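You operate a simulated robot arm through the tools that you are given. There is no shell and no other tool.

Carry out the task below with a simulated robot arm. There is one attempt and no reset: what you move stays moved.

JOB
Put things in order on the long bench. At the end: the cream soap bar from the long bench stands on top of the white paper roll; the orange pad twelve (marked "No.12") stands where the orange pad two (marked "No.2") stood; the clear jar (marked "GLAZE") from the long bench stands where the cream soap bar stood; the orange pad two stands where the clear jar stood; whatever was shut is shut again. Leave all else as you found it, and nothing knocked over.

The check looks at the end state, three seconds after you hand in, the way a careful person would. Anything else that was tipped, shoved, dropped, spilled or broken makes it a failure.

ROBOT AND FRAMES
A 6-joint arm with a two-finger parallel gripper, fixed in place. Base frame: the origin is at the foot of the arm, x ahead of it, y to its left, z up; the work surface is at about z = 0. Lengths are in mm, angles in rad, forces in N, time in s.
With the tool pointing down near the work surface it reaches from about 160 to 420 mm from the base axis. Its first joint turns from -1.152 to 1.152 rad. Payload 1.57 kg.
The tool frame sits at the grasp point between the pads (the TCP): z along the fingers, y along the line on which they close. The tips reach 30 mm beyond it. Largest opening 80 mm; finger width 17, thickness 12; the body of the gripper, 40 by 82 mm, starts 80 mm behind the TCP.
Orientation is that of the tool frame in the base frame, as [roll, pitch, yaw] about the fixed x, y, z axes, in that order (R = Rz(yaw) Ry(pitch) Rx(roll)). With the fingers straight down and closing along the base's y, the tool's x points along the base's -x, its y along +y and its z along -z.

CONTROLS
- The arm moves only by the tool servo_tool. Its argument "series" is a list of rows, each a list of 7 numbers: the shift along the base's x, y, z in mm, then the turn, a rotation vector about the base's x, y, z in rad, then the gripper command, from -1 (shut) to 1 (fully open), values between in proportion. In form: [[x, y, z, ax, ay, az, grip], ...]. A call has 1 to 20 rows; each row shifts and turns the commanded pose from where the row before left it. Rows are played at 5 a second. More than 50 mm and 0.15 rad between two rows, or a gripper value outside its range, and nothing of the call is played. A pose out of reach is approached as far as the arm can. The call stops where the force on the tool passes 40 N (or 10 N more than at its start, if that is more) or the arm is blocked; 0.2 s more then pass. The fingers move at their own pace (about 153 mm/s each) and stop on an object; they squeeze with about 20 N. The grip force told is the motor's: it shows also when the fingers shut on nothing. Time passes only in rows, and 0.2 s behind the last, so rows that do not move let the fingers close. It gives the time, the measured TCP pose, the force on the tool (base axes), the opening and the grip force at its end, in the units of the frame above (readings bear some noise), with the torque about the TCP (base axes, N m) and any sound that the robot's microphone picked up.
- Cameras (640 x 400 px; columns grow to the right, rows downward): "scene" is fixed at [58.6, -335.3, 417.5]; the picture's right is [0.75, -0.67, 0.00], its down [-0.41, -0.46, -0.78] and it looks along [0.52, 0.58, -0.62] (base axes); focal length 244 px, centre (320, 200). "wrist" rides on the gripper at [72, -7, -122] in the tool frame; the picture's right is [0.09, 1.00, 0.00], its down [-0.84, 0.08, -0.54] and it looks along [-0.54, 0.05, 0.84] (tool axes); focal length 238 px, centre (320, 200). There is no depth. A picture from a camera that has moved, and an enlarged one, comes with that camera's place and axes in the base frame and with its lens.
- snapshot(camera): a new picture of that camera. No time passes.
- close_up(camera, box): a new picture of the part [left, top, right, bottom] of that camera's present view, enlarged. No time passes.
- sign_off(): hands the job in; it is judged then, once.

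Places have to be worked out from the pictures, the camera data and where the tool is seen. Open the gripper and draw the arm clear of the work before you hand the job in, unless the task says otherwise.

The tools are called as a command line: name --pt "numbers of a row" for each row, then --argument value for the rest, lists and objects as JSON in quotes. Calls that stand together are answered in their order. servo_tool: Moves the arm, as the interface text tells. Its arguments: {"type":"object","properties":{"series":{"type":"array"}},"required":["series"]} The other tools are called the same way: snapshot (camera) takes a picture; close_up (camera, box) takes an enlarged picture of a part of a camera's view; sign_off () hands the job in.

At the start:

```text
t: 0.0
tcp_pos: [279.8, 19.9, 241.5]
orientation: [3.141, -0.001, 3.139]
contact_force: [-1.1, -0.9, -0.6]
ft_torque: [-0.01, -0.03, -0.01]
grip_width: 80.2
grip_force: 0.0
```

scene: 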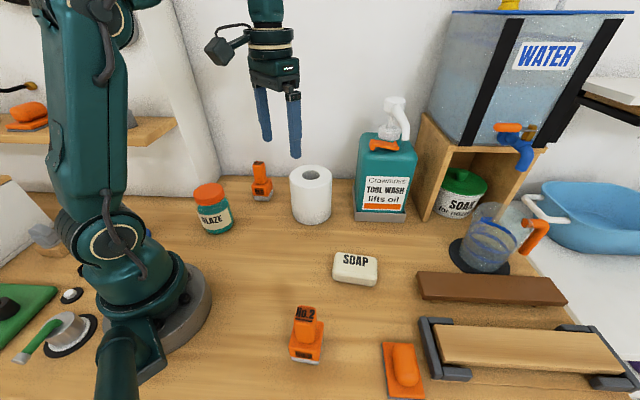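
wrist: 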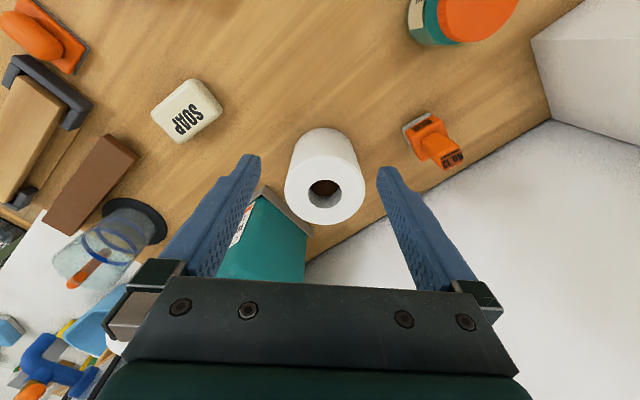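

I'll begin by looking more closely at the work area, to identify the objects and their marks before anything moves.

close_up --camera "scene" --box '[180, 140, 340, 240]'

close_up --camera "scene" --box '[270, 240, 430, 400]'

close_up --camera "scene" --box '[340, 80, 560, 280]'

close_up --camera "scene" --box '[0, 60, 180, 400]'

close_up --camera "wrist" --box '[370, 0, 560, 200]'

```text
4.00 times, centred on (260, 190) of scene
camera zoom: at [58.6, -335.3, 417.5], right [0.75, -0.67, 0.0], down [-0.41, -0.46, -0.78], along [0.52, 0.58, -0.62], focal length 974 px, centre (560, 240)
```

zoom: 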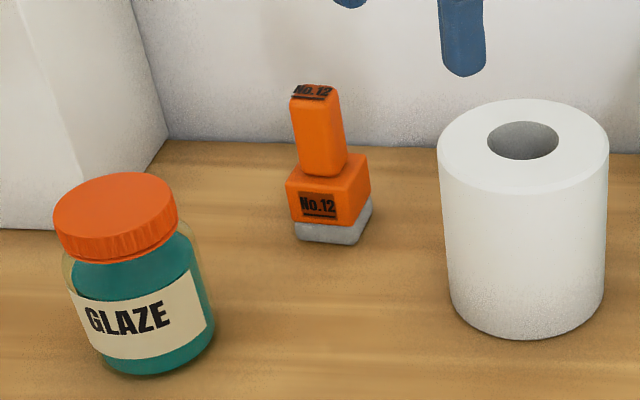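

```text
2.50 times, centred on (350, 320) of scene
camera zoom: at [58.6, -335.3, 417.5], right [0.75, -0.67, 0.0], down [-0.41, -0.46, -0.78], along [0.52, 0.58, -0.62], focal length 609 px, centre (245, -100)
```

zoom: 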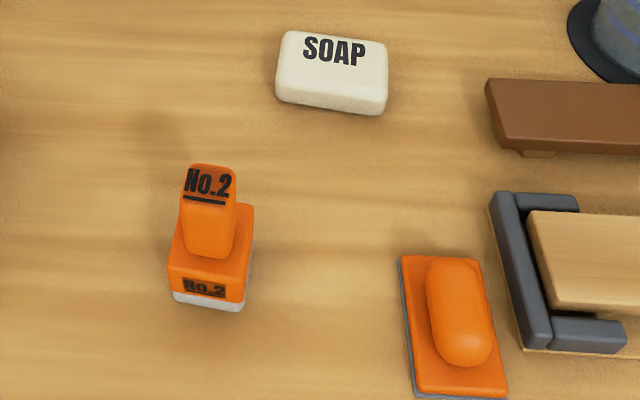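

```text
2.00 times, centred on (450, 180) of scene
camera zoom: at [58.6, -335.3, 417.5], right [0.75, -0.67, 0.0], down [-0.41, -0.46, -0.78], along [0.52, 0.58, -0.62], focal length 487 px, centre (60, 240)
```

zoom: 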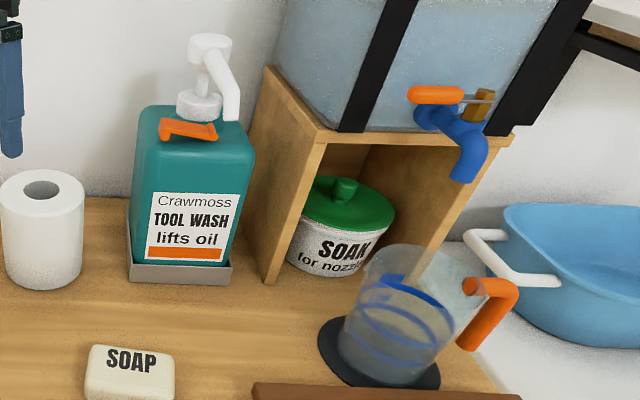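

```text
1.18 times, centred on (90, 230) of scene
camera zoom: at [58.6, -335.3, 417.5], right [0.75, -0.67, 0.0], down [-0.41, -0.46, -0.78], along [0.52, 0.58, -0.62], focal length 286 px, centre (591, 165)
```

zoom: 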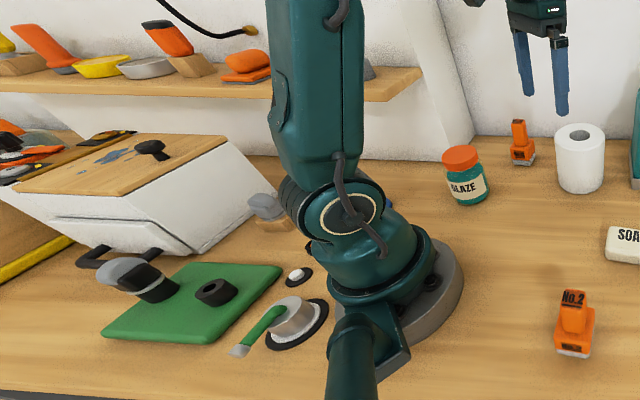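

```text
2.00 times, centred on (465, 100) of wrist
camera zoom: at [207.5, 14.8, 363.3], right [-0.09, 1.0, 0.0], down [0.84, 0.08, 0.54], along [0.54, 0.05, -0.84], focal length 477 px, centre (30, 400)
```

zoom: 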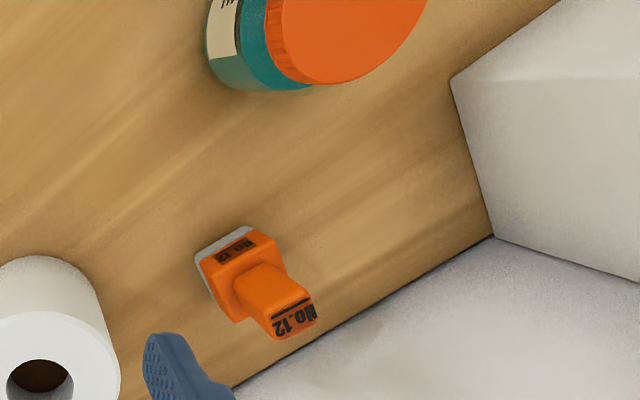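

The bench holds everything needed: soap near (306, -162), roll near (358, 34), jar near (151, 158), No.2 near (141, -213) and No.12 near (302, 177). I'll hover over the soap with the jaw turned to close across its short side, and check it with the wrist camera.

servo_tool --pt "3.3 -22.7 0 0 0 -0.111 1" --pt "3.3 -22.7 0 0 0 -0.111 1" --pt "3.3 -22.7 0 0 0 -0.111 1" --pt "3.3 -22.7 0 0 0 -0.111 1" --pt "3.3 -22.7 0 0 0 -0.111 1" --pt "3.3 -22.7 0 0 0 -0.111 1" --pt "3.3 -22.7 -10 0 0 -0.111 1" --pt "3.1 -23 -10 0 0 -0.11 1" --pt "0 0 0 0 0 0 1"

snapshot --camera "wrist"

snapshot --camera "scene"

```text
t: 2.0
tcp_pos: [305.7, -161.1, 220.6]
orientation: [3.142, 0.0, 2.255]
contact_force: [-0.8, -0.4, 0.3]
ft_torque: [-0.01, 0.04, 0.01]
grip_width: 80.4
grip_force: 0.1
```

```text
taken
camera wrist: at [255.4, -108.9, 342.8], right [0.71, 0.7, 0.0], down [0.59, -0.6, 0.54], along [0.38, -0.39, -0.84], focal length 238 px, centre (320, 200)
```

wrist: 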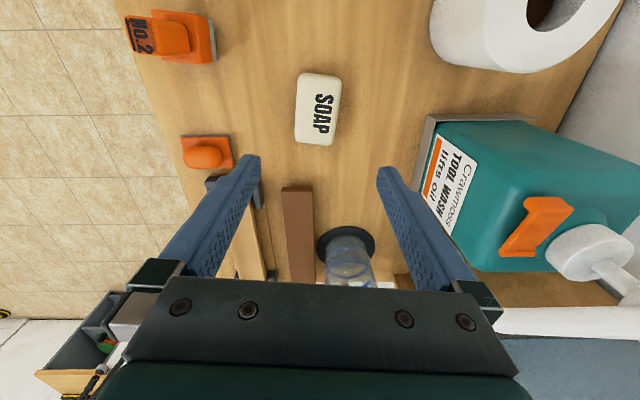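

```text
taken
```

scene: 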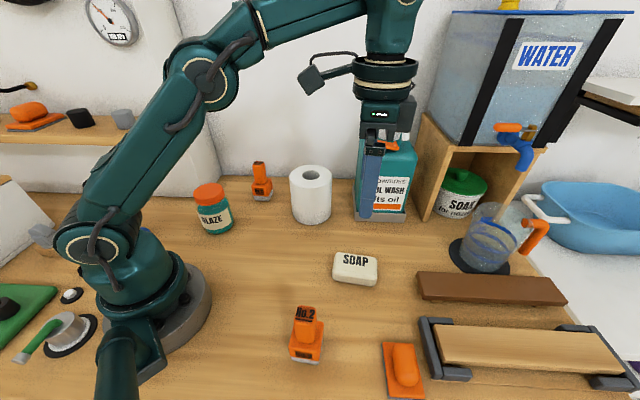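

The soap sits right under the camera's centre line and is only slightly turned against the jaw. I'll enlarge it to measure its angle and centre.

close_up --camera "wrist" --box '[240, 50, 400, 150]'

close_up --camera "wrist" --box '[100, 0, 260, 100]'

```text
4.00 times, centred on (320, 100) of wrist
camera zoom: at [255.4, -108.9, 342.8], right [0.71, 0.7, 0.0], down [0.59, -0.6, 0.54], along [0.38, -0.39, -0.84], focal length 953 px, centre (320, 600)
```

zoom: 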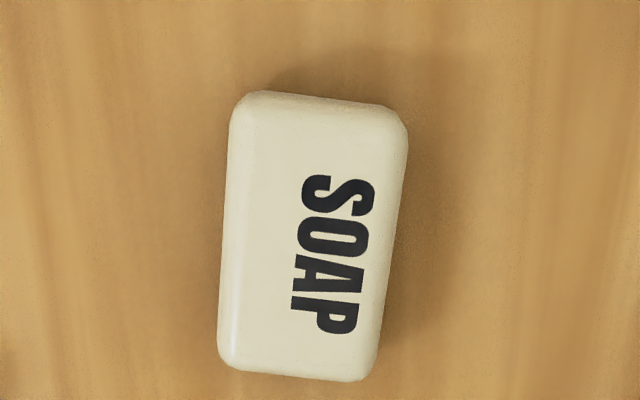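

```text
4.00 times, centred on (180, 50) of wrist
camera zoom: at [255.4, -108.9, 342.8], right [0.71, 0.7, 0.0], down [0.59, -0.6, 0.54], along [0.38, -0.39, -0.84], focal length 953 px, centre (880, 800)
```

zoom: 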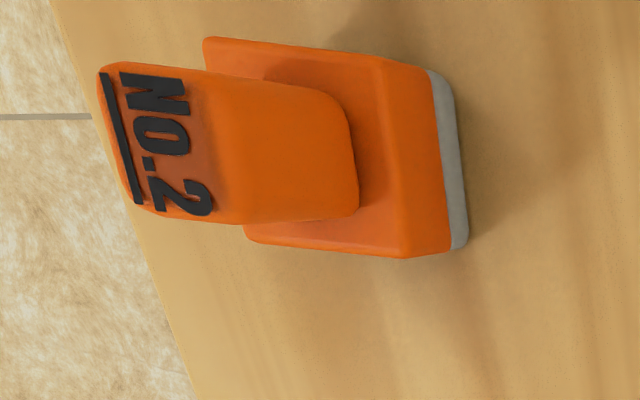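

The jaw angle already matches the soap within about 0.01 rad, and its centre is about (305, -165). I'll shift by 4 mm and go down with the tips just above the bench.

servo_tool --pt "-0.5 -4 -20 0 0 -0.01 1" --pt "0 0 -30 0 0 0 1" --pt "0 0 -30 0 0 0 1" --pt "0 0 -30 0 0 0 1" --pt "0 0 -25 0 0 0 1" --pt "0 0 -15 0 0 0 1" --pt "0 0 -15 0 0 0 1" --pt "0 0 0 0 0 0 1"

snapshot --camera "wrist"

close_up --camera "scene" --box '[270, 190, 430, 310]'

```text
t: 3.8
tcp_pos: [303.7, -166.0, 58.3]
orientation: [-3.141, -0.001, 2.245]
contact_force: [1.1, -0.3, 0.4]
ft_torque: [-0.03, -0.04, 0.02]
grip_width: 79.8
grip_force: 0.0
```

```text
taken
camera wrist: at [254.4, -113.6, 178.7], right [0.72, 0.69, 0.0], down [0.58, -0.61, 0.54], along [0.38, -0.39, -0.84], focal length 238 px, centre (320, 200)
```

wrist: 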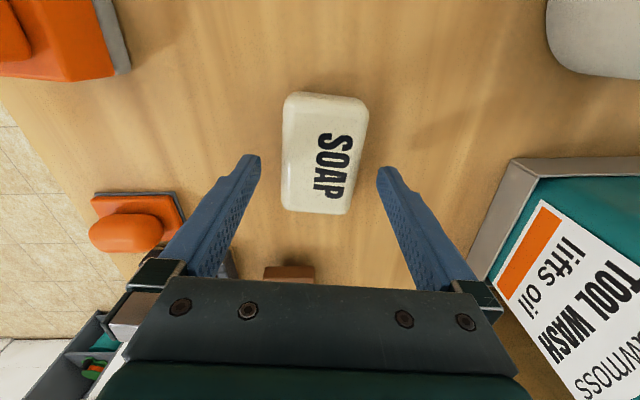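

```text
3.33 times, centred on (350, 250) of scene
camera zoom: at [58.6, -335.3, 417.5], right [0.75, -0.67, 0.0], down [-0.41, -0.46, -0.78], along [0.52, 0.58, -0.62], focal length 812 px, centre (220, 33)
```

zoom: 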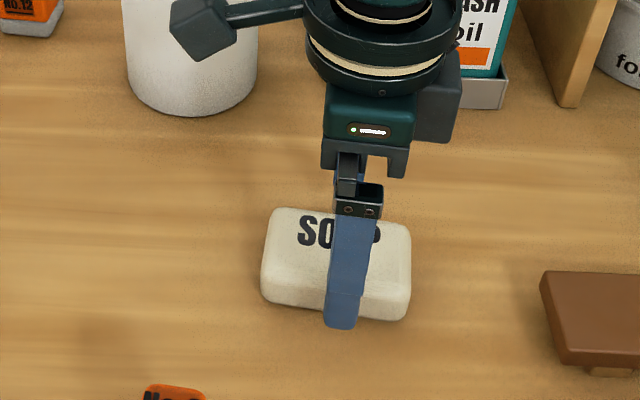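

The soap is centred between the fingers and there is clearance on both sides. I'll lower the last 22 mm and close.

servo_tool --pt "-0.5 1.5 -10 0 0 0 1" --pt "0 0 -8 0 0 0 1" --pt "0 0 -4.5 0 0 0 1" --pt "0 0 0 0 0 0 1" --pt "0 0 0 0 0 0 0.3" --pt "0 0 0 0 0 0 -0.2" --pt "0 0 0 0 0 0 -1" --pt "0 0 0 0 0 0 -1" --pt "0 0 0 0 0 0 -1"

snapshot --camera "wrist"

```text
t: 5.8
tcp_pos: [304.0, -163.8, 33.9]
orientation: [3.141, 0.001, 2.244]
contact_force: [-0.1, -0.2, 0.4]
ft_torque: [-0.04, -0.01, 0.01]
grip_width: 54.4
grip_force: 19.6
```

```text
taken
camera wrist: at [254.4, -111.0, 156.0], right [0.72, 0.69, 0.0], down [0.58, -0.61, 0.54], along [0.38, -0.39, -0.84], focal length 238 px, centre (320, 200)
```

wrist: 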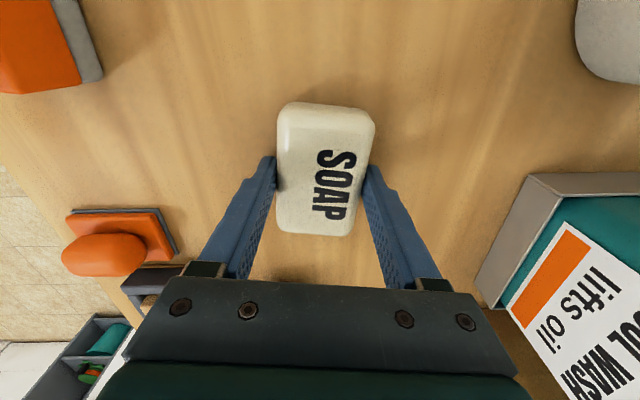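

The grip holds the soap at 54 mm width, with TCP (304.0, -163.8, 33.9), so I take that as the soap's place. I'll lift it straight up and swing towards the roll at about (358, 33), stopping high above it.

servo_tool --pt "0 0 6 0 0 0 -1" --pt "0 0 20 0 0 0 -1" --pt "0 0 35 0 0 0 -1" --pt "0 0 40 0 0 0 -1" --pt "0 0 45 0 0 0 -1" --pt "0 0 30 0 0 0 -1" --pt "0 25 0 0 0 0.1 -1" --pt "0 25 0 0 0 0.1 -1" --pt "0 25 0 0 0 0.1 -1" --pt "0 25 0 0 0 0.1 -1" --pt "0 25 0 0 0 0.1 -1" --pt "0 25 0 0 0 0.08 -1" --pt "0 0 0 0 0 0 -1"

snapshot --camera "wrist"

snapshot --camera "scene"

```text
t: 8.6
tcp_pos: [304.4, -14.1, 211.8]
orientation: [-3.141, 0.0, 2.826]
contact_force: [-0.4, 0.1, -1.3]
ft_torque: [0.0, -0.01, -0.03]
grip_width: 54.7
grip_force: 19.9
```

```text
taken
camera wrist: at [233.9, 2.8, 332.5], right [0.22, 0.98, 0.0], down [0.82, -0.19, 0.54], along [0.53, -0.12, -0.84], focal length 238 px, centre (320, 200)
```

wrist: 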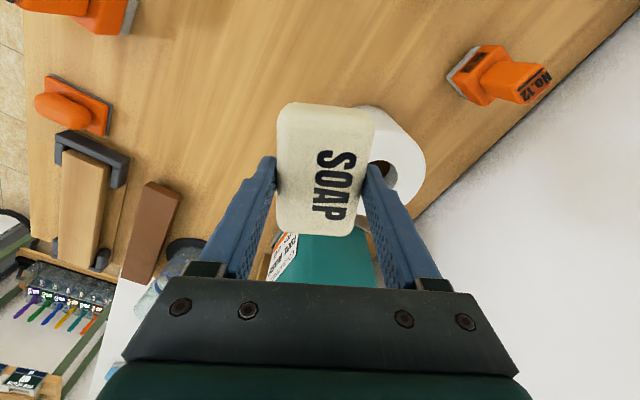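

```text
taken
```

scene: 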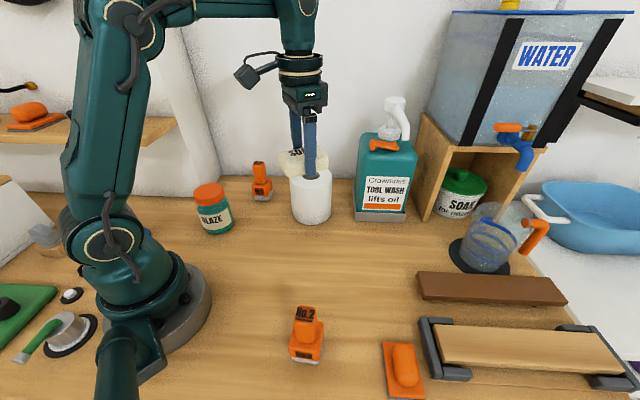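

The soap is held steadily. Now I'll move over the roll centre at about (360, 33), with the soap still above the roll's top, and look before lowering.

servo_tool --pt "14 12 0 0 0 0.08 -1" --pt "14 12 0 0 0 0.08 -1" --pt "14 12 0 0 0 0.08 -1" --pt "13 11.6 0 0 0 0.05 -1" --pt "0 0 -25 0 0 0 -1" --pt "0 0 -20 0 0 0 -1" --pt "0 0 0 0 0 0 -1"

close_up --camera "scene" --box '[240, 100, 400, 240]'

snapshot --camera "wrist"

```text
t: 10.2
tcp_pos: [359.3, 34.4, 167.1]
orientation: [3.141, -0.001, 3.117]
contact_force: [0.2, 0.5, -0.7]
ft_torque: [-0.01, 0.03, 0.0]
grip_width: 54.7
grip_force: 19.6
```

```text
2.86 times, centred on (320, 170) of scene
camera zoom: at [58.6, -335.3, 417.5], right [0.75, -0.67, 0.0], down [-0.41, -0.46, -0.78], along [0.52, 0.58, -0.62], focal length 696 px, centre (320, 286)
```

zoom: 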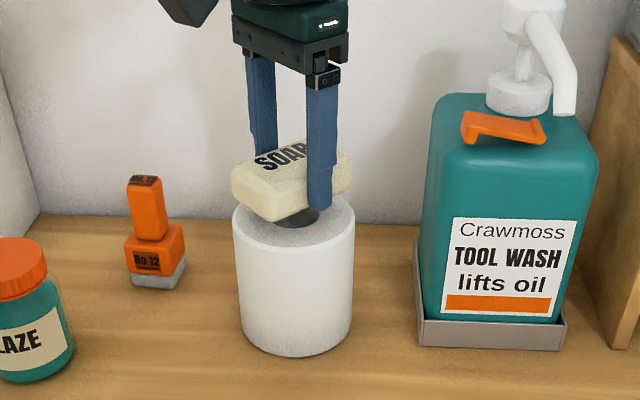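

```text
taken
camera wrist: at [287.0, 30.0, 288.1], right [-0.07, 1.0, 0.0], down [0.84, 0.06, 0.54], along [0.54, 0.04, -0.84], focal length 238 px, centre (320, 200)
```

wrist: 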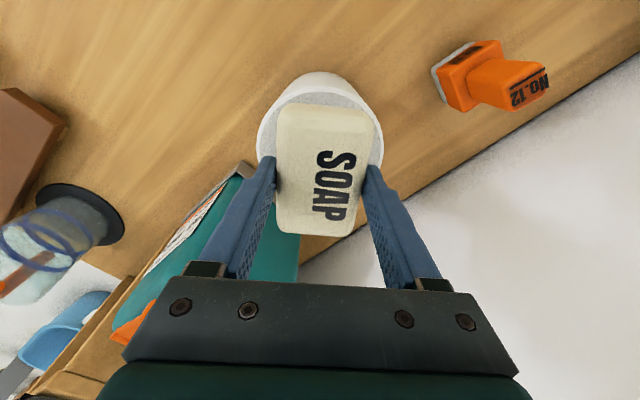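

Soap and roll are in line, with the soap just a few mm back from the roll's centre. I'll shift 3 mm forward and lower in small steps, watching the vertical force for contact.

servo_tool --pt "3 -1 -5 0 0 0 -1" --pt "0 0 -5 0 0 0 -1" --pt "0 0 -4 0 0 0 -1" --pt "0 0 0 0 0 0 -1"

close_up --camera "scene" --box '[270, 130, 350, 200]'

```text
t: 11.2
tcp_pos: [364.2, 33.2, 151.9]
orientation: [-3.14, 0.001, 3.115]
contact_force: [-0.6, -0.4, -0.5]
ft_torque: [0.0, 0.02, 0.01]
grip_width: 54.4
grip_force: 20.5
```

```text
5.71 times, centred on (310, 165) of scene
camera zoom: at [58.6, -335.3, 417.5], right [0.75, -0.67, 0.0], down [-0.41, -0.46, -0.78], along [0.52, 0.58, -0.62], focal length 1392 px, centre (377, 400)
```

zoom: 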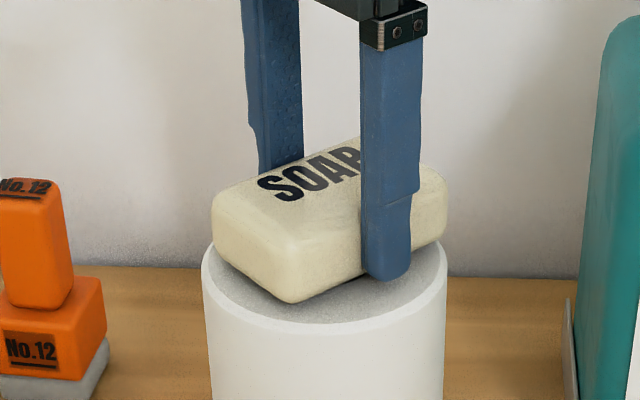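

The soap bottom is close above the roll top. Continuing down in 2 mm steps.

servo_tool --pt "0 0 -2 0 0 0 -1" --pt "0 0 -2 0 0 0 -1" --pt "0 0 0 0 0 0 -1"

close_up --camera "scene" --box '[270, 130, 350, 200]'

```text
t: 12.0
tcp_pos: [362.7, 33.2, 149.2]
orientation: [-3.14, 0.002, 3.116]
contact_force: [-0.5, 1.7, 15.6]
ft_torque: [0.05, -0.03, -0.07]
grip_width: 54.7
grip_force: 19.7
```

```text
5.71 times, centred on (310, 165) of scene
camera zoom: at [58.5, -335.3, 417.6], right [0.75, -0.67, 0.0], down [-0.41, -0.46, -0.78], along [0.52, 0.58, -0.62], focal length 1392 px, centre (377, 400)
```

zoom: 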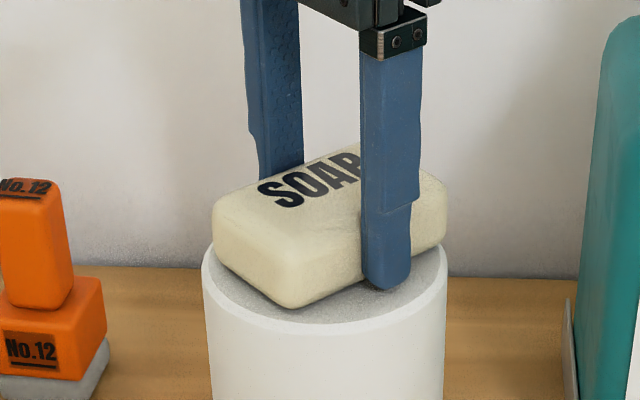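

Contact is clear (15.6 N up at TCP z 149), so the soap now rests on the roll. I'll ease off 1 mm, open gently and rise straight up.

servo_tool --pt "0 0 1.2 0 0 0 -1" --pt "0 0 0 0 0 0 0.42" --pt "0 0 0 0 0 0 0.5" --pt "0 0 0 0 0 0 0.75" --pt "0 0 0 0 0 0 0.75" --pt "0 0 5 0 0 0 0.75" --pt "0 0 15 0 0 0 0.75" --pt "0 0 25 0 0 0 0.75" --pt "0 0 30 0 0 0 0.75" --pt "0 0 0 0 0 0 0.75"

close_up --camera "scene" --box '[240, 100, 400, 240]'

snapshot --camera "wrist"

```text
t: 14.2
tcp_pos: [355.4, 30.9, 220.9]
orientation: [3.141, 0.001, 3.116]
contact_force: [0.6, 0.3, 0.7]
ft_torque: [-0.01, -0.01, -0.01]
grip_width: 69.7
grip_force: 0.0
out of reach, approached as far as the arm can: row 9
```

```text
2.86 times, centred on (320, 170) of scene
camera zoom: at [58.6, -335.3, 417.5], right [0.75, -0.67, 0.0], down [-0.41, -0.46, -0.78], along [0.52, 0.58, -0.62], focal length 696 px, centre (320, 286)
```

zoom: 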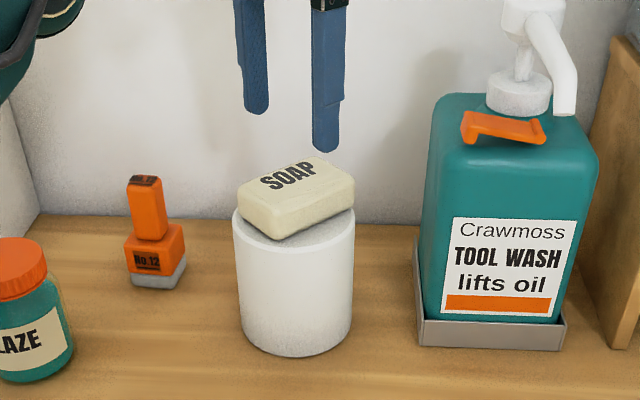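

```text
taken
camera wrist: at [284.2, 28.5, 341.2], right [-0.07, 1.0, 0.0], down [0.84, 0.06, 0.54], along [0.54, 0.03, -0.84], focal length 238 px, centre (320, 200)
```

wrist: 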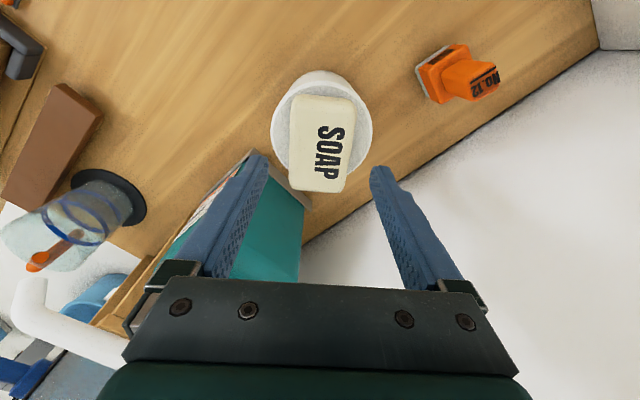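

The soap lies flat and centred on the roll. Next is the jar at about (151, 158), which goes to the soap's old place. I'll swing over to it at height with the jaw turned along the tangent.

servo_tool --pt "-24 14 0 0 0 0.1 1" --pt "-24 14 0 0 0 0.1 1" --pt "-24 14 0 0 0 0.1 1" --pt "-24 14 0 0 0 0.1 1" --pt "-24 14 0 0 0 0.1 1" --pt "-24 14 0 0 0 0.1 1" --pt "-24 14 0 0 0 0.1 1" --pt "-24 20 0 0 0 0.12 1" --pt "0 0 0 0 0 0 1"

snapshot --camera "wrist"

snapshot --camera "scene"

```text
t: 16.2
tcp_pos: [165.6, 150.6, 219.1]
orientation: [3.141, -0.001, -2.346]
contact_force: [0.3, 0.7, -0.1]
ft_torque: [0.04, 0.04, -0.03]
grip_width: 79.8
grip_force: 0.0
```

```text
taken
camera wrist: at [119.5, 95.6, 341.5], right [-0.77, 0.63, 0.0], down [0.53, 0.65, 0.54], along [0.34, 0.42, -0.84], focal length 238 px, centre (320, 200)
```

wrist: 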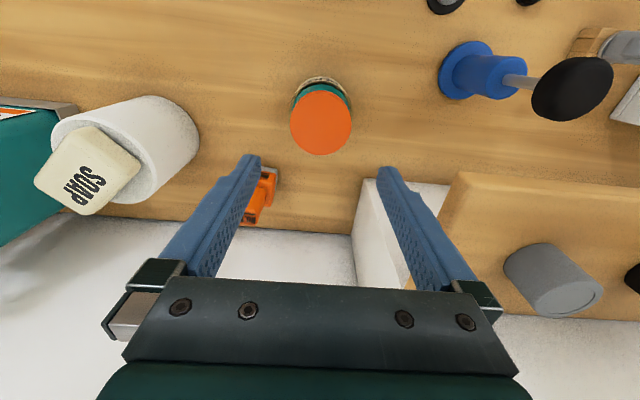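

```text
taken
```

scene: 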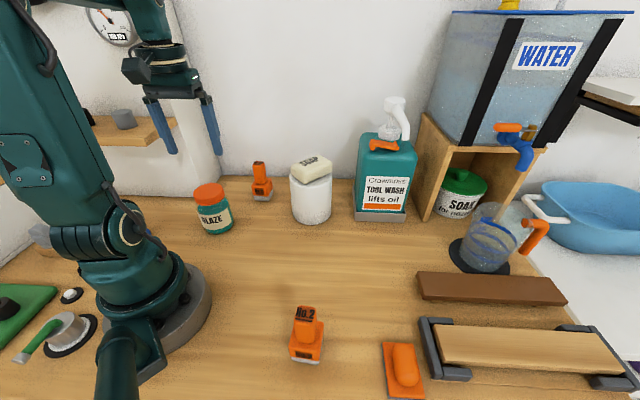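

The soap is steady and the jar is just ahead of the jaw, but a shelf end with things on it is close on the right of this view. I'll look closer to locate the shelf before going down.

close_up --camera "wrist" --box '[340, 120, 640, 320]'

close_up --camera "scene" --box '[40, 40, 280, 200]'

close_up --camera "wrist" --box '[240, 60, 400, 160]'

```text
2.00 times, centred on (490, 220) of wrist
camera zoom: at [119.5, 95.6, 341.5], right [-0.77, 0.63, 0.0], down [0.53, 0.65, 0.54], along [0.34, 0.42, -0.84], focal length 477 px, centre (-20, 160)
```

zoom: 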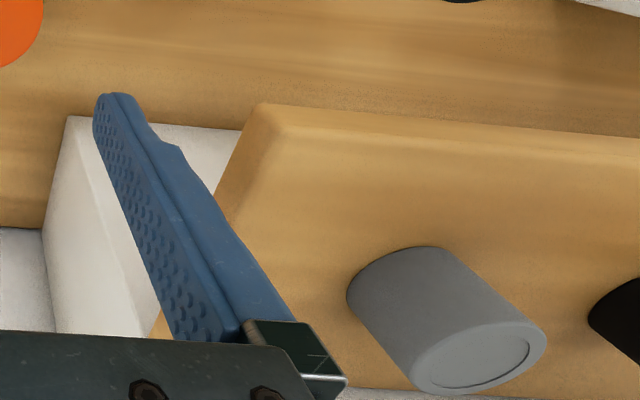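

```text
2.50 times, centred on (160, 120) of scene
camera zoom: at [58.6, -335.3, 417.5], right [0.75, -0.67, 0.0], down [-0.41, -0.46, -0.78], along [0.52, 0.58, -0.62], focal length 609 px, centre (720, 400)
```

zoom: 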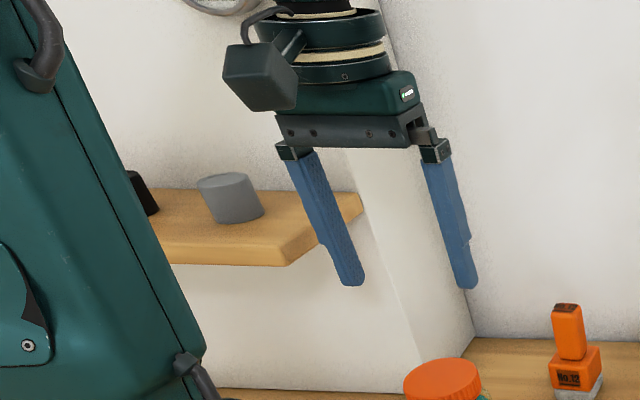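

```text
4.00 times, centred on (320, 110) of wrist
camera zoom: at [119.5, 95.6, 341.5], right [-0.77, 0.63, 0.0], down [0.53, 0.65, 0.54], along [0.34, 0.42, -0.84], focal length 953 px, centre (320, 560)
```

zoom: 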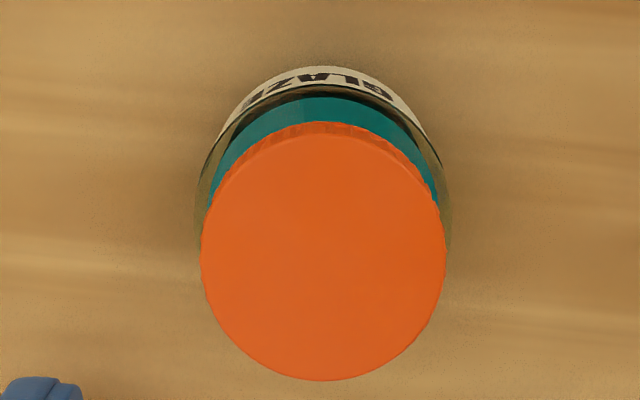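

The shelf's top front corner works out at about (100, 179, 236), and the jar centre at about (162.5, 150) with its lid top near z 98 and body about 72 mm wide. I'll turn the jaw +0.6 rad so the shelf-side finger swings clear of the shelf, then look again.

servo_tool --pt "0 0 0 0 0 0.15 1" --pt "0 0 0 0 0 0.15 1" --pt "0 0 0 0 0 0.15 1" --pt "0 0 0 0 0 0.15 1" --pt "0 0 0 0 0 0 1"

snapshot --camera "wrist"

close_up --camera "wrist" --box '[240, 60, 400, 160]'

close_up --camera "scene" --box '[40, 40, 280, 200]'

```text
t: 17.4
tcp_pos: [163.4, 149.7, 219.8]
orientation: [-3.141, 0.001, -1.747]
contact_force: [0.6, 0.2, 0.2]
ft_torque: [0.01, -0.05, 0.02]
grip_width: 80.2
grip_force: 0.0
```

```text
taken
camera wrist: at [158.1, 79.0, 341.0], right [-1.0, 0.08, 0.0], down [0.07, 0.84, 0.54], along [0.05, 0.54, -0.84], focal length 238 px, centre (320, 200)
```

wrist: 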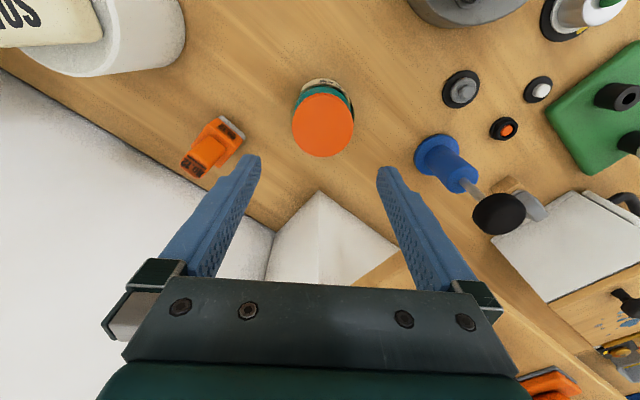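

```text
4.00 times, centred on (320, 110) of wrist
camera zoom: at [158.1, 79.0, 341.0], right [-1.0, 0.08, 0.0], down [0.07, 0.84, 0.54], along [0.05, 0.54, -0.84], focal length 953 px, centre (320, 560)
```

zoom: 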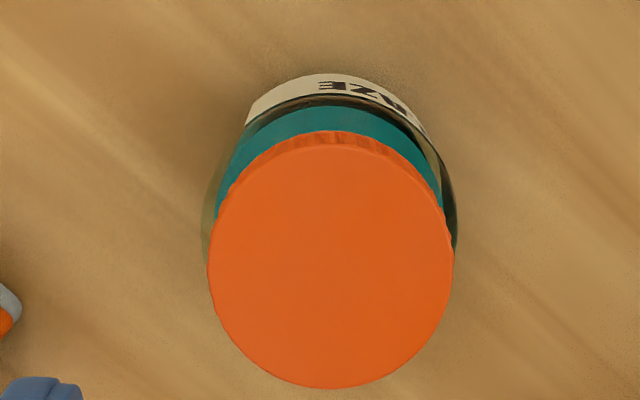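

```text
2.50 times, centred on (160, 120) of scene
camera zoom: at [58.6, -335.3, 417.5], right [0.75, -0.67, 0.0], down [-0.41, -0.46, -0.78], along [0.52, 0.58, -0.62], focal length 609 px, centre (720, 400)
```

zoom: 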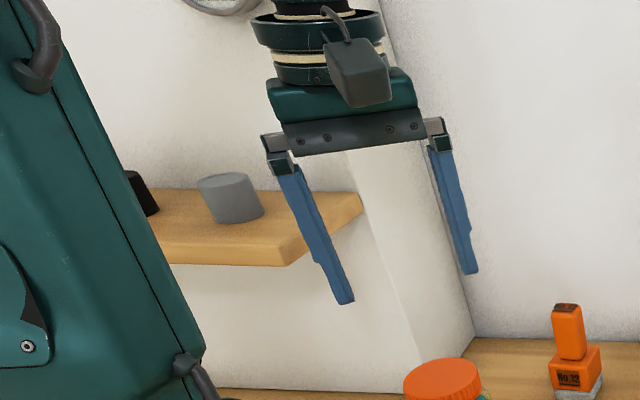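

From this angle the jar's centre is about (161, 150), 2 mm off the jaw's centre line. I'll correct this and lower to just above the lid to check again.

servo_tool --pt "-2 0.2 -15 0 0 0 1" --pt "0 0 -25 0 0 0 1" --pt "0 0 -20 0 0 0 1" --pt "0 0 -15 0 0 0 1" --pt "0 0 0 0 0 0 1"

snapshot --camera "wrist"

close_up --camera "scene" --box '[80, 60, 320, 240]'

```text
t: 18.6
tcp_pos: [161.8, 150.3, 144.6]
orientation: [-3.141, 0.0, -1.748]
contact_force: [-0.6, 0.4, 0.0]
ft_torque: [-0.02, -0.01, -0.03]
grip_width: 80.2
grip_force: 0.2
```

```text
taken
camera wrist: at [155.4, 79.2, 266.3], right [-1.0, 0.09, 0.0], down [0.07, 0.84, 0.54], along [0.05, 0.54, -0.84], focal length 238 px, centre (320, 200)
```

wrist: 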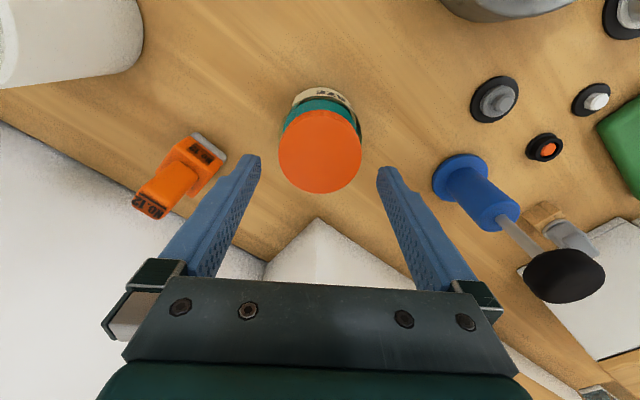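

```text
2.22 times, centred on (200, 150) of scene
camera zoom: at [58.6, -335.3, 417.5], right [0.75, -0.67, 0.0], down [-0.41, -0.46, -0.78], along [0.52, 0.58, -0.62], focal length 541 px, centre (587, 311)
```

zoom: 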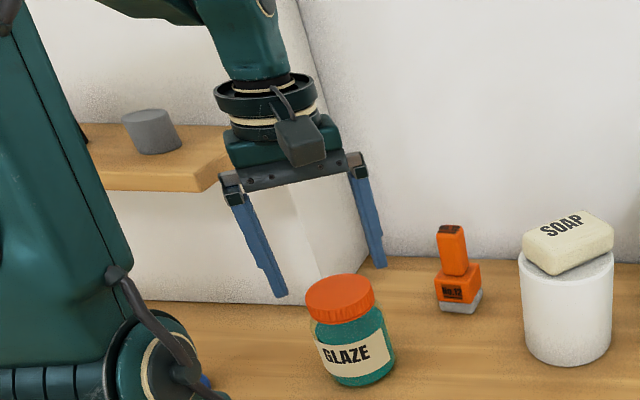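

The jar is centred in the jaw with room on both sides. I'll go down slowly around it to grip its body below the lid.

servo_tool --pt "0 0 -15 0 0 0 1" --pt "0 0 -15 0 0 0 1" --pt "0 0 -10 0 0 0 1" --pt "0 0 -10 0 0 0 1" --pt "0 0 0 0 0 0 1"

snapshot --camera "wrist"

close_up --camera "scene" --box '[100, 100, 300, 260]'

```text
t: 19.8
tcp_pos: [162.4, 149.7, 92.0]
orientation: [3.142, 0.0, -1.749]
contact_force: [1.2, -1.0, 0.0]
ft_torque: [0.01, 0.0, -0.01]
grip_width: 79.8
grip_force: 0.0
```

```text
taken
camera wrist: at [156.2, 79.1, 214.7], right [-1.0, 0.09, 0.0], down [0.07, 0.84, 0.54], along [0.05, 0.54, -0.84], focal length 238 px, centre (320, 200)
```

wrist: 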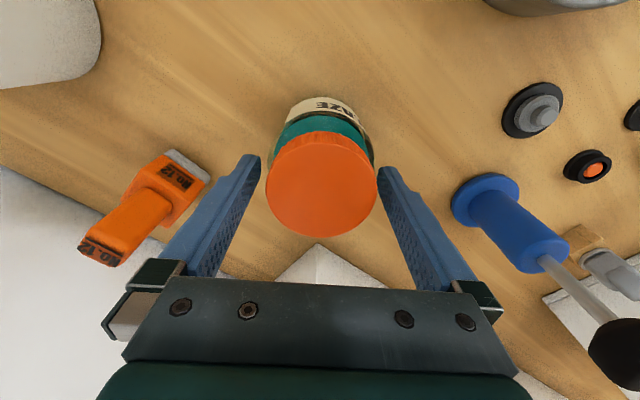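

```text
2.50 times, centred on (200, 180) of scene
camera zoom: at [58.6, -335.3, 417.5], right [0.75, -0.67, 0.0], down [-0.41, -0.46, -0.78], along [0.52, 0.58, -0.62], focal length 609 px, centre (620, 250)
```

zoom: 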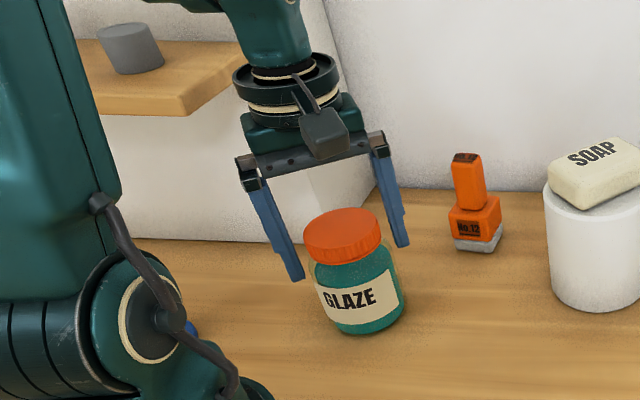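

Alignment is good so far; the tips are at lid level. I'll enlarge the gap on both sides before passing the wider body.

close_up --camera "wrist" --box '[240, 80, 400, 240]'

close_up --camera "scene" --box '[170, 140, 290, 240]'

```text
2.50 times, centred on (320, 160) of wrist
camera zoom: at [156.2, 79.1, 214.7], right [-1.0, 0.09, 0.0], down [0.07, 0.84, 0.54], along [0.05, 0.54, -0.84], focal length 596 px, centre (320, 300)
```

zoom: 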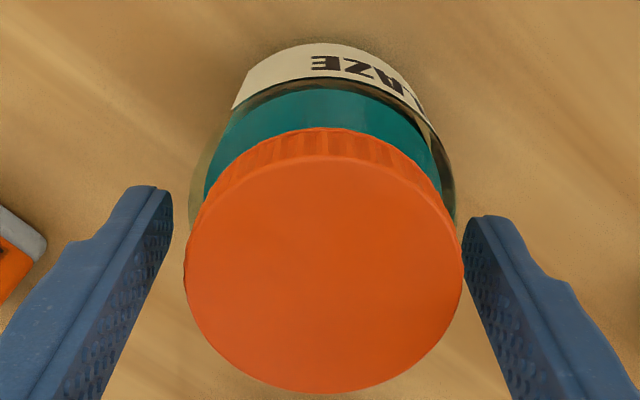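

```text
4.00 times, centred on (230, 190) of scene
camera zoom: at [58.6, -335.3, 417.5], right [0.75, -0.67, 0.0], down [-0.41, -0.46, -0.78], along [0.52, 0.58, -0.62], focal length 974 px, centre (680, 240)
```

zoom: 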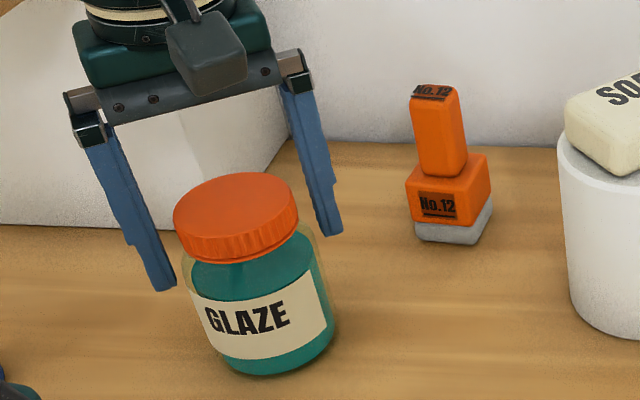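

The jar is centred within about half a millimetre and the body's radius is about 36 mm against 40 mm of half-opening. I'll continue down to TCP z of about 46 in small steps.

servo_tool --pt "0 0 -8 0 0 0 1" --pt "0 0 -8 0 0 0 1" --pt "0 0 -8 0 0 0 1" --pt "0 0 -8 0 0 0 1" --pt "0 0 -8 0 0 0 1" --pt "0 0 -5 0 0 0 1" --pt "0 0 0 0 0 0 1"

close_up --camera "scene" --box '[140, 120, 300, 240]'

snapshot --camera "wrist"

```text
t: 21.4
tcp_pos: [162.6, 150.5, 50.9]
orientation: [3.141, 0.0, -1.749]
contact_force: [0.7, -1.0, -0.2]
ft_torque: [0.01, 0.0, 0.03]
grip_width: 80.1
grip_force: 0.1
```

```text
3.33 times, centred on (220, 180) of scene
camera zoom: at [58.6, -335.3, 417.5], right [0.75, -0.67, 0.0], down [-0.41, -0.46, -0.78], along [0.52, 0.58, -0.62], focal length 812 px, centre (653, 267)
```

zoom: 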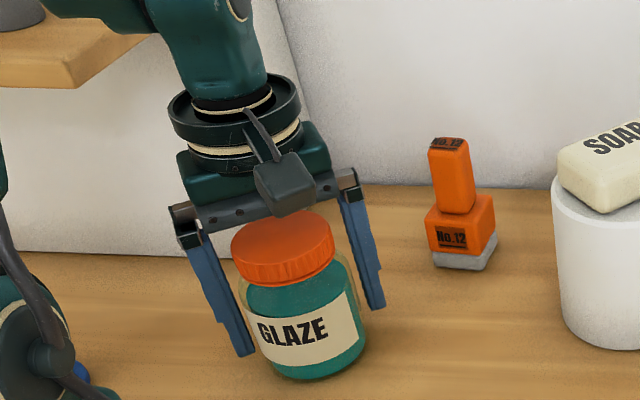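

```text
taken
camera wrist: at [156.7, 79.0, 170.8], right [-1.0, 0.09, 0.0], down [0.07, 0.84, 0.54], along [0.05, 0.54, -0.84], focal length 238 px, centre (320, 200)
```

wrist: 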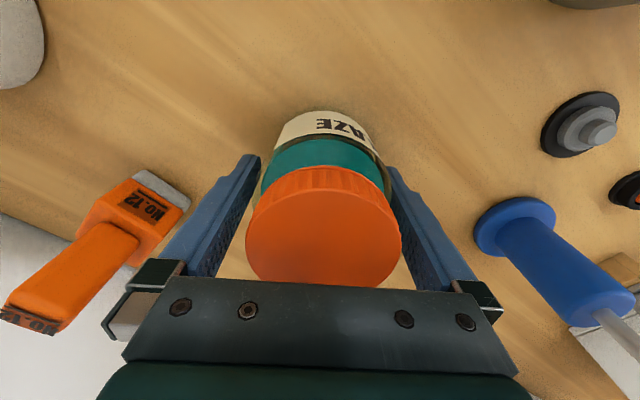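

The fingers straddle the jar's body with no contact. I'll go 3 mm lower and close on it.

servo_tool --pt "0 0 -3 0 0 0 1" --pt "0 0 0 0 0 0 0.9" --pt "0 0 0 0 0 0 0.8" --pt "0 0 0 0 0 0 0.6" --pt "0 0 0 0 0 0 -0.5" --pt "0 0 0 0 0 0 -1" --pt "0 0 0 0 0 0 -1"

snapshot --camera "wrist"

close_up --camera "scene" --box '[140, 120, 300, 240]'

```text
t: 23.0
tcp_pos: [162.4, 148.7, 45.8]
orientation: [-3.141, 0.001, -1.749]
contact_force: [-0.9, -0.9, 0.4]
ft_torque: [0.01, 0.05, 0.03]
grip_width: 70.7
grip_force: 19.9
```

```text
taken
camera wrist: at [156.3, 79.0, 167.6], right [-1.0, 0.09, 0.0], down [0.07, 0.84, 0.54], along [0.05, 0.54, -0.84], focal length 238 px, centre (320, 200)
```

wrist: 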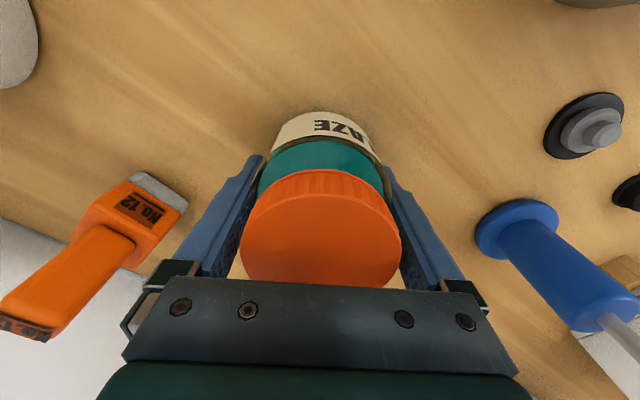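

```text
3.33 times, centred on (220, 180) of scene
camera zoom: at [58.6, -335.3, 417.5], right [0.75, -0.67, 0.0], down [-0.41, -0.46, -0.78], along [0.52, 0.58, -0.62], focal length 812 px, centre (653, 267)
```

zoom: 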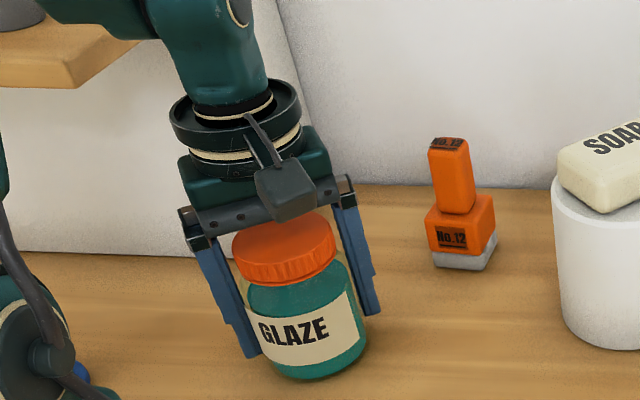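

The jar is gripped at 70.7 mm, with its place at about (162, 150). I'll lift it about 55 mm, staying below the shelf, and swing it away from the shelf towards the soap's old place at (304, -164).

servo_tool --pt "0 0 5 0 0 0 -1" --pt "0 0 12 0 0 0 -1" --pt "0 0 18 0 0 0 -1" --pt "0 0 20 0 0 0 -1" --pt "6 -12 0 0 0 -0.06 -1" --pt "12 -26 0 0 0 -0.13 -1" --pt "12 -26 5 0 0 -0.13 -1" --pt "12 -26 5 0 0 -0.13 -1" --pt "12 -26 0 0 0 -0.13 -1" --pt "12 -26 0 0 0 -0.13 -1" --pt "12 -26 0 0 0 -0.13 -1" --pt "12 -26 0 0 0 -0.13 -1" --pt "12 -26 0 0 0 -0.13 -1" --pt "12 -26 0 0 0 -0.13 -1" --pt "12 -26 0 0 0 -0.13 -1" --pt "12 -26 0 0 0 -0.13 -1" --pt "0 0 0 0 0 0 -1"

snapshot --camera "wrist"

snapshot --camera "scene"

```text
t: 26.6
tcp_pos: [300.9, -147.6, 111.0]
orientation: [-3.141, 0.0, 3.041]
contact_force: [-0.4, -0.3, -3.1]
ft_torque: [0.03, 0.0, 0.03]
grip_width: 71.2
grip_force: 20.3
```

```text
taken
camera wrist: at [228.2, -146.4, 232.3], right [0.01, 1.0, 0.0], down [0.84, -0.01, 0.54], along [0.54, 0.0, -0.84], focal length 238 px, centre (320, 200)
```

wrist: 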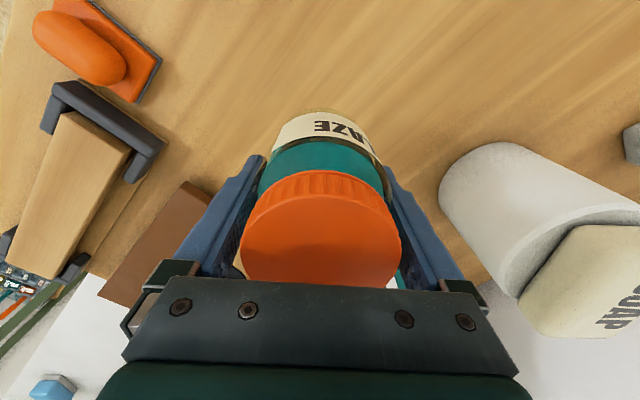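

```text
taken
```

scene: 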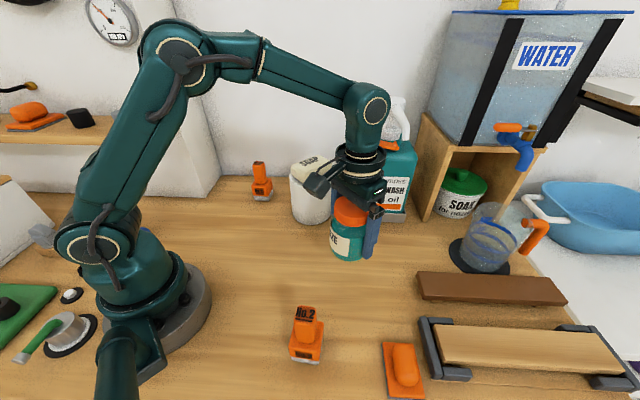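

The jar is held level and clear. I'll shift the last bit to (304, -162.5) and lower to just above the bench.

servo_tool --pt "3.4 -15.5 0 0 0 0 -1" --pt "0 0 -20 0 0 0 -1" --pt "0 0 -20 0 0 0 -1" --pt "0 0 -15 0 0 0 -1" --pt "0 0 -5 0 0 0 -1" --pt "0 0 0 0 0 0 -1"

snapshot --camera "wrist"

close_up --camera "scene" --box '[270, 190, 430, 310]'

```text
t: 28.0
tcp_pos: [303.5, -163.4, 51.0]
orientation: [3.141, -0.001, 3.043]
contact_force: [-0.9, 0.6, -2.0]
ft_torque: [-0.01, -0.01, 0.0]
grip_width: 70.9
grip_force: 19.7
```

```text
taken
camera wrist: at [231.3, -161.4, 172.6], right [0.01, 1.0, 0.0], down [0.84, 0.0, 0.54], along [0.54, 0.0, -0.84], focal length 238 px, centre (320, 200)
```

wrist: 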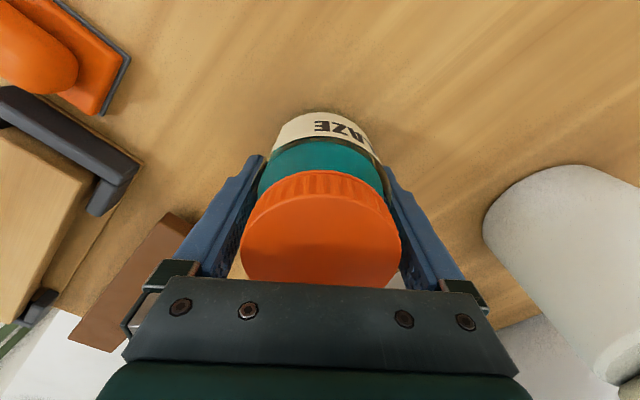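

```text
3.33 times, centred on (350, 250) of scene
camera zoom: at [58.6, -335.3, 417.5], right [0.75, -0.67, 0.0], down [-0.41, -0.46, -0.78], along [0.52, 0.58, -0.62], focal length 812 px, centre (220, 33)
```

zoom: 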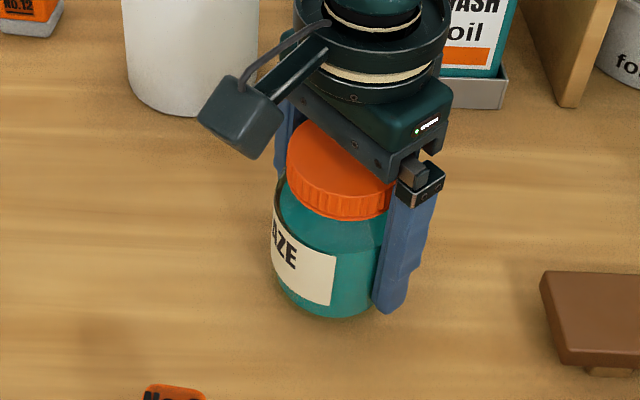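

The jar hangs about 5 mm over the bench at the right spot. Lowering in small steps until it touches.

servo_tool --pt "0 0 -2.5 0 0 0 -1" --pt "0 0 -1.5 0 0 0 -1" --pt "0 0 -1 0 0 0 -1" --pt "0 0 0 0 0 0 -1"

```text
t: 29.0
tcp_pos: [303.8, -163.0, 46.3]
orientation: [3.141, 0.001, 3.043]
contact_force: [-0.1, 0.4, -2.5]
ft_torque: [0.04, -0.02, 0.02]
grip_width: 70.9
grip_force: 20.2
```

Still carrying the weight (-2.5 N), so not yet touching; another millimetre or so.

servo_tool --pt "0 0 -0.8 0 0 0 -1" --pt "0 0 0 0 0 0 -1"

```text
t: 29.6
tcp_pos: [303.4, -163.6, 46.4]
orientation: [3.141, 0.001, 3.044]
contact_force: [-0.2, 5.2, 11.0]
ft_torque: [0.06, 0.3, -0.07]
grip_width: 70.9
grip_force: 19.6
```

The jar is down on the bench (11 N). I'll open the jaw and rise straight up past the lid.

servo_tool --pt "0 0 0.4 0 0 0 -1" --pt "0 0 0 0 0 0 0.85" --pt "0 0 0 0 0 0 1" --pt "0 0 0 0 0 0 1" --pt "0 0 5 0 0 0 1" --pt "0 0 10 0 0 0 1" --pt "0 0 15 0 0 0 1" --pt "0 0 25 0 0 0 1" --pt "0 0 30 0 0 0 1" --pt "0 0 40 0 0 0 1" --pt "0 0 0 0 0 0 1"

snapshot --camera "wrist"

snapshot --camera "scene"

```text
t: 32.0
tcp_pos: [304.5, -165.0, 172.0]
orientation: [3.141, 0.001, 3.043]
contact_force: [-0.5, 0.3, 0.1]
ft_torque: [0.04, 0.03, -0.05]
grip_width: 80.1
grip_force: 0.2
```

```text
taken
camera wrist: at [232.5, -162.6, 293.6], right [0.01, 1.0, 0.0], down [0.84, 0.0, 0.54], along [0.54, 0.0, -0.84], focal length 238 px, centre (320, 200)
```

wrist: 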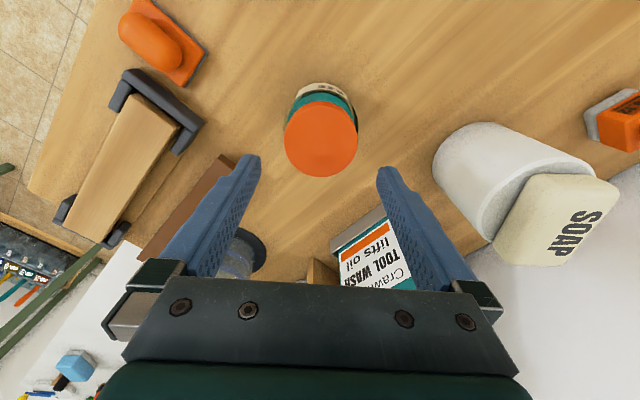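

```text
taken
```

scene: 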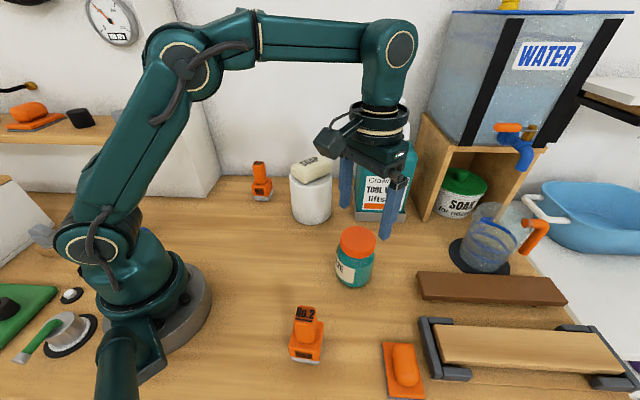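

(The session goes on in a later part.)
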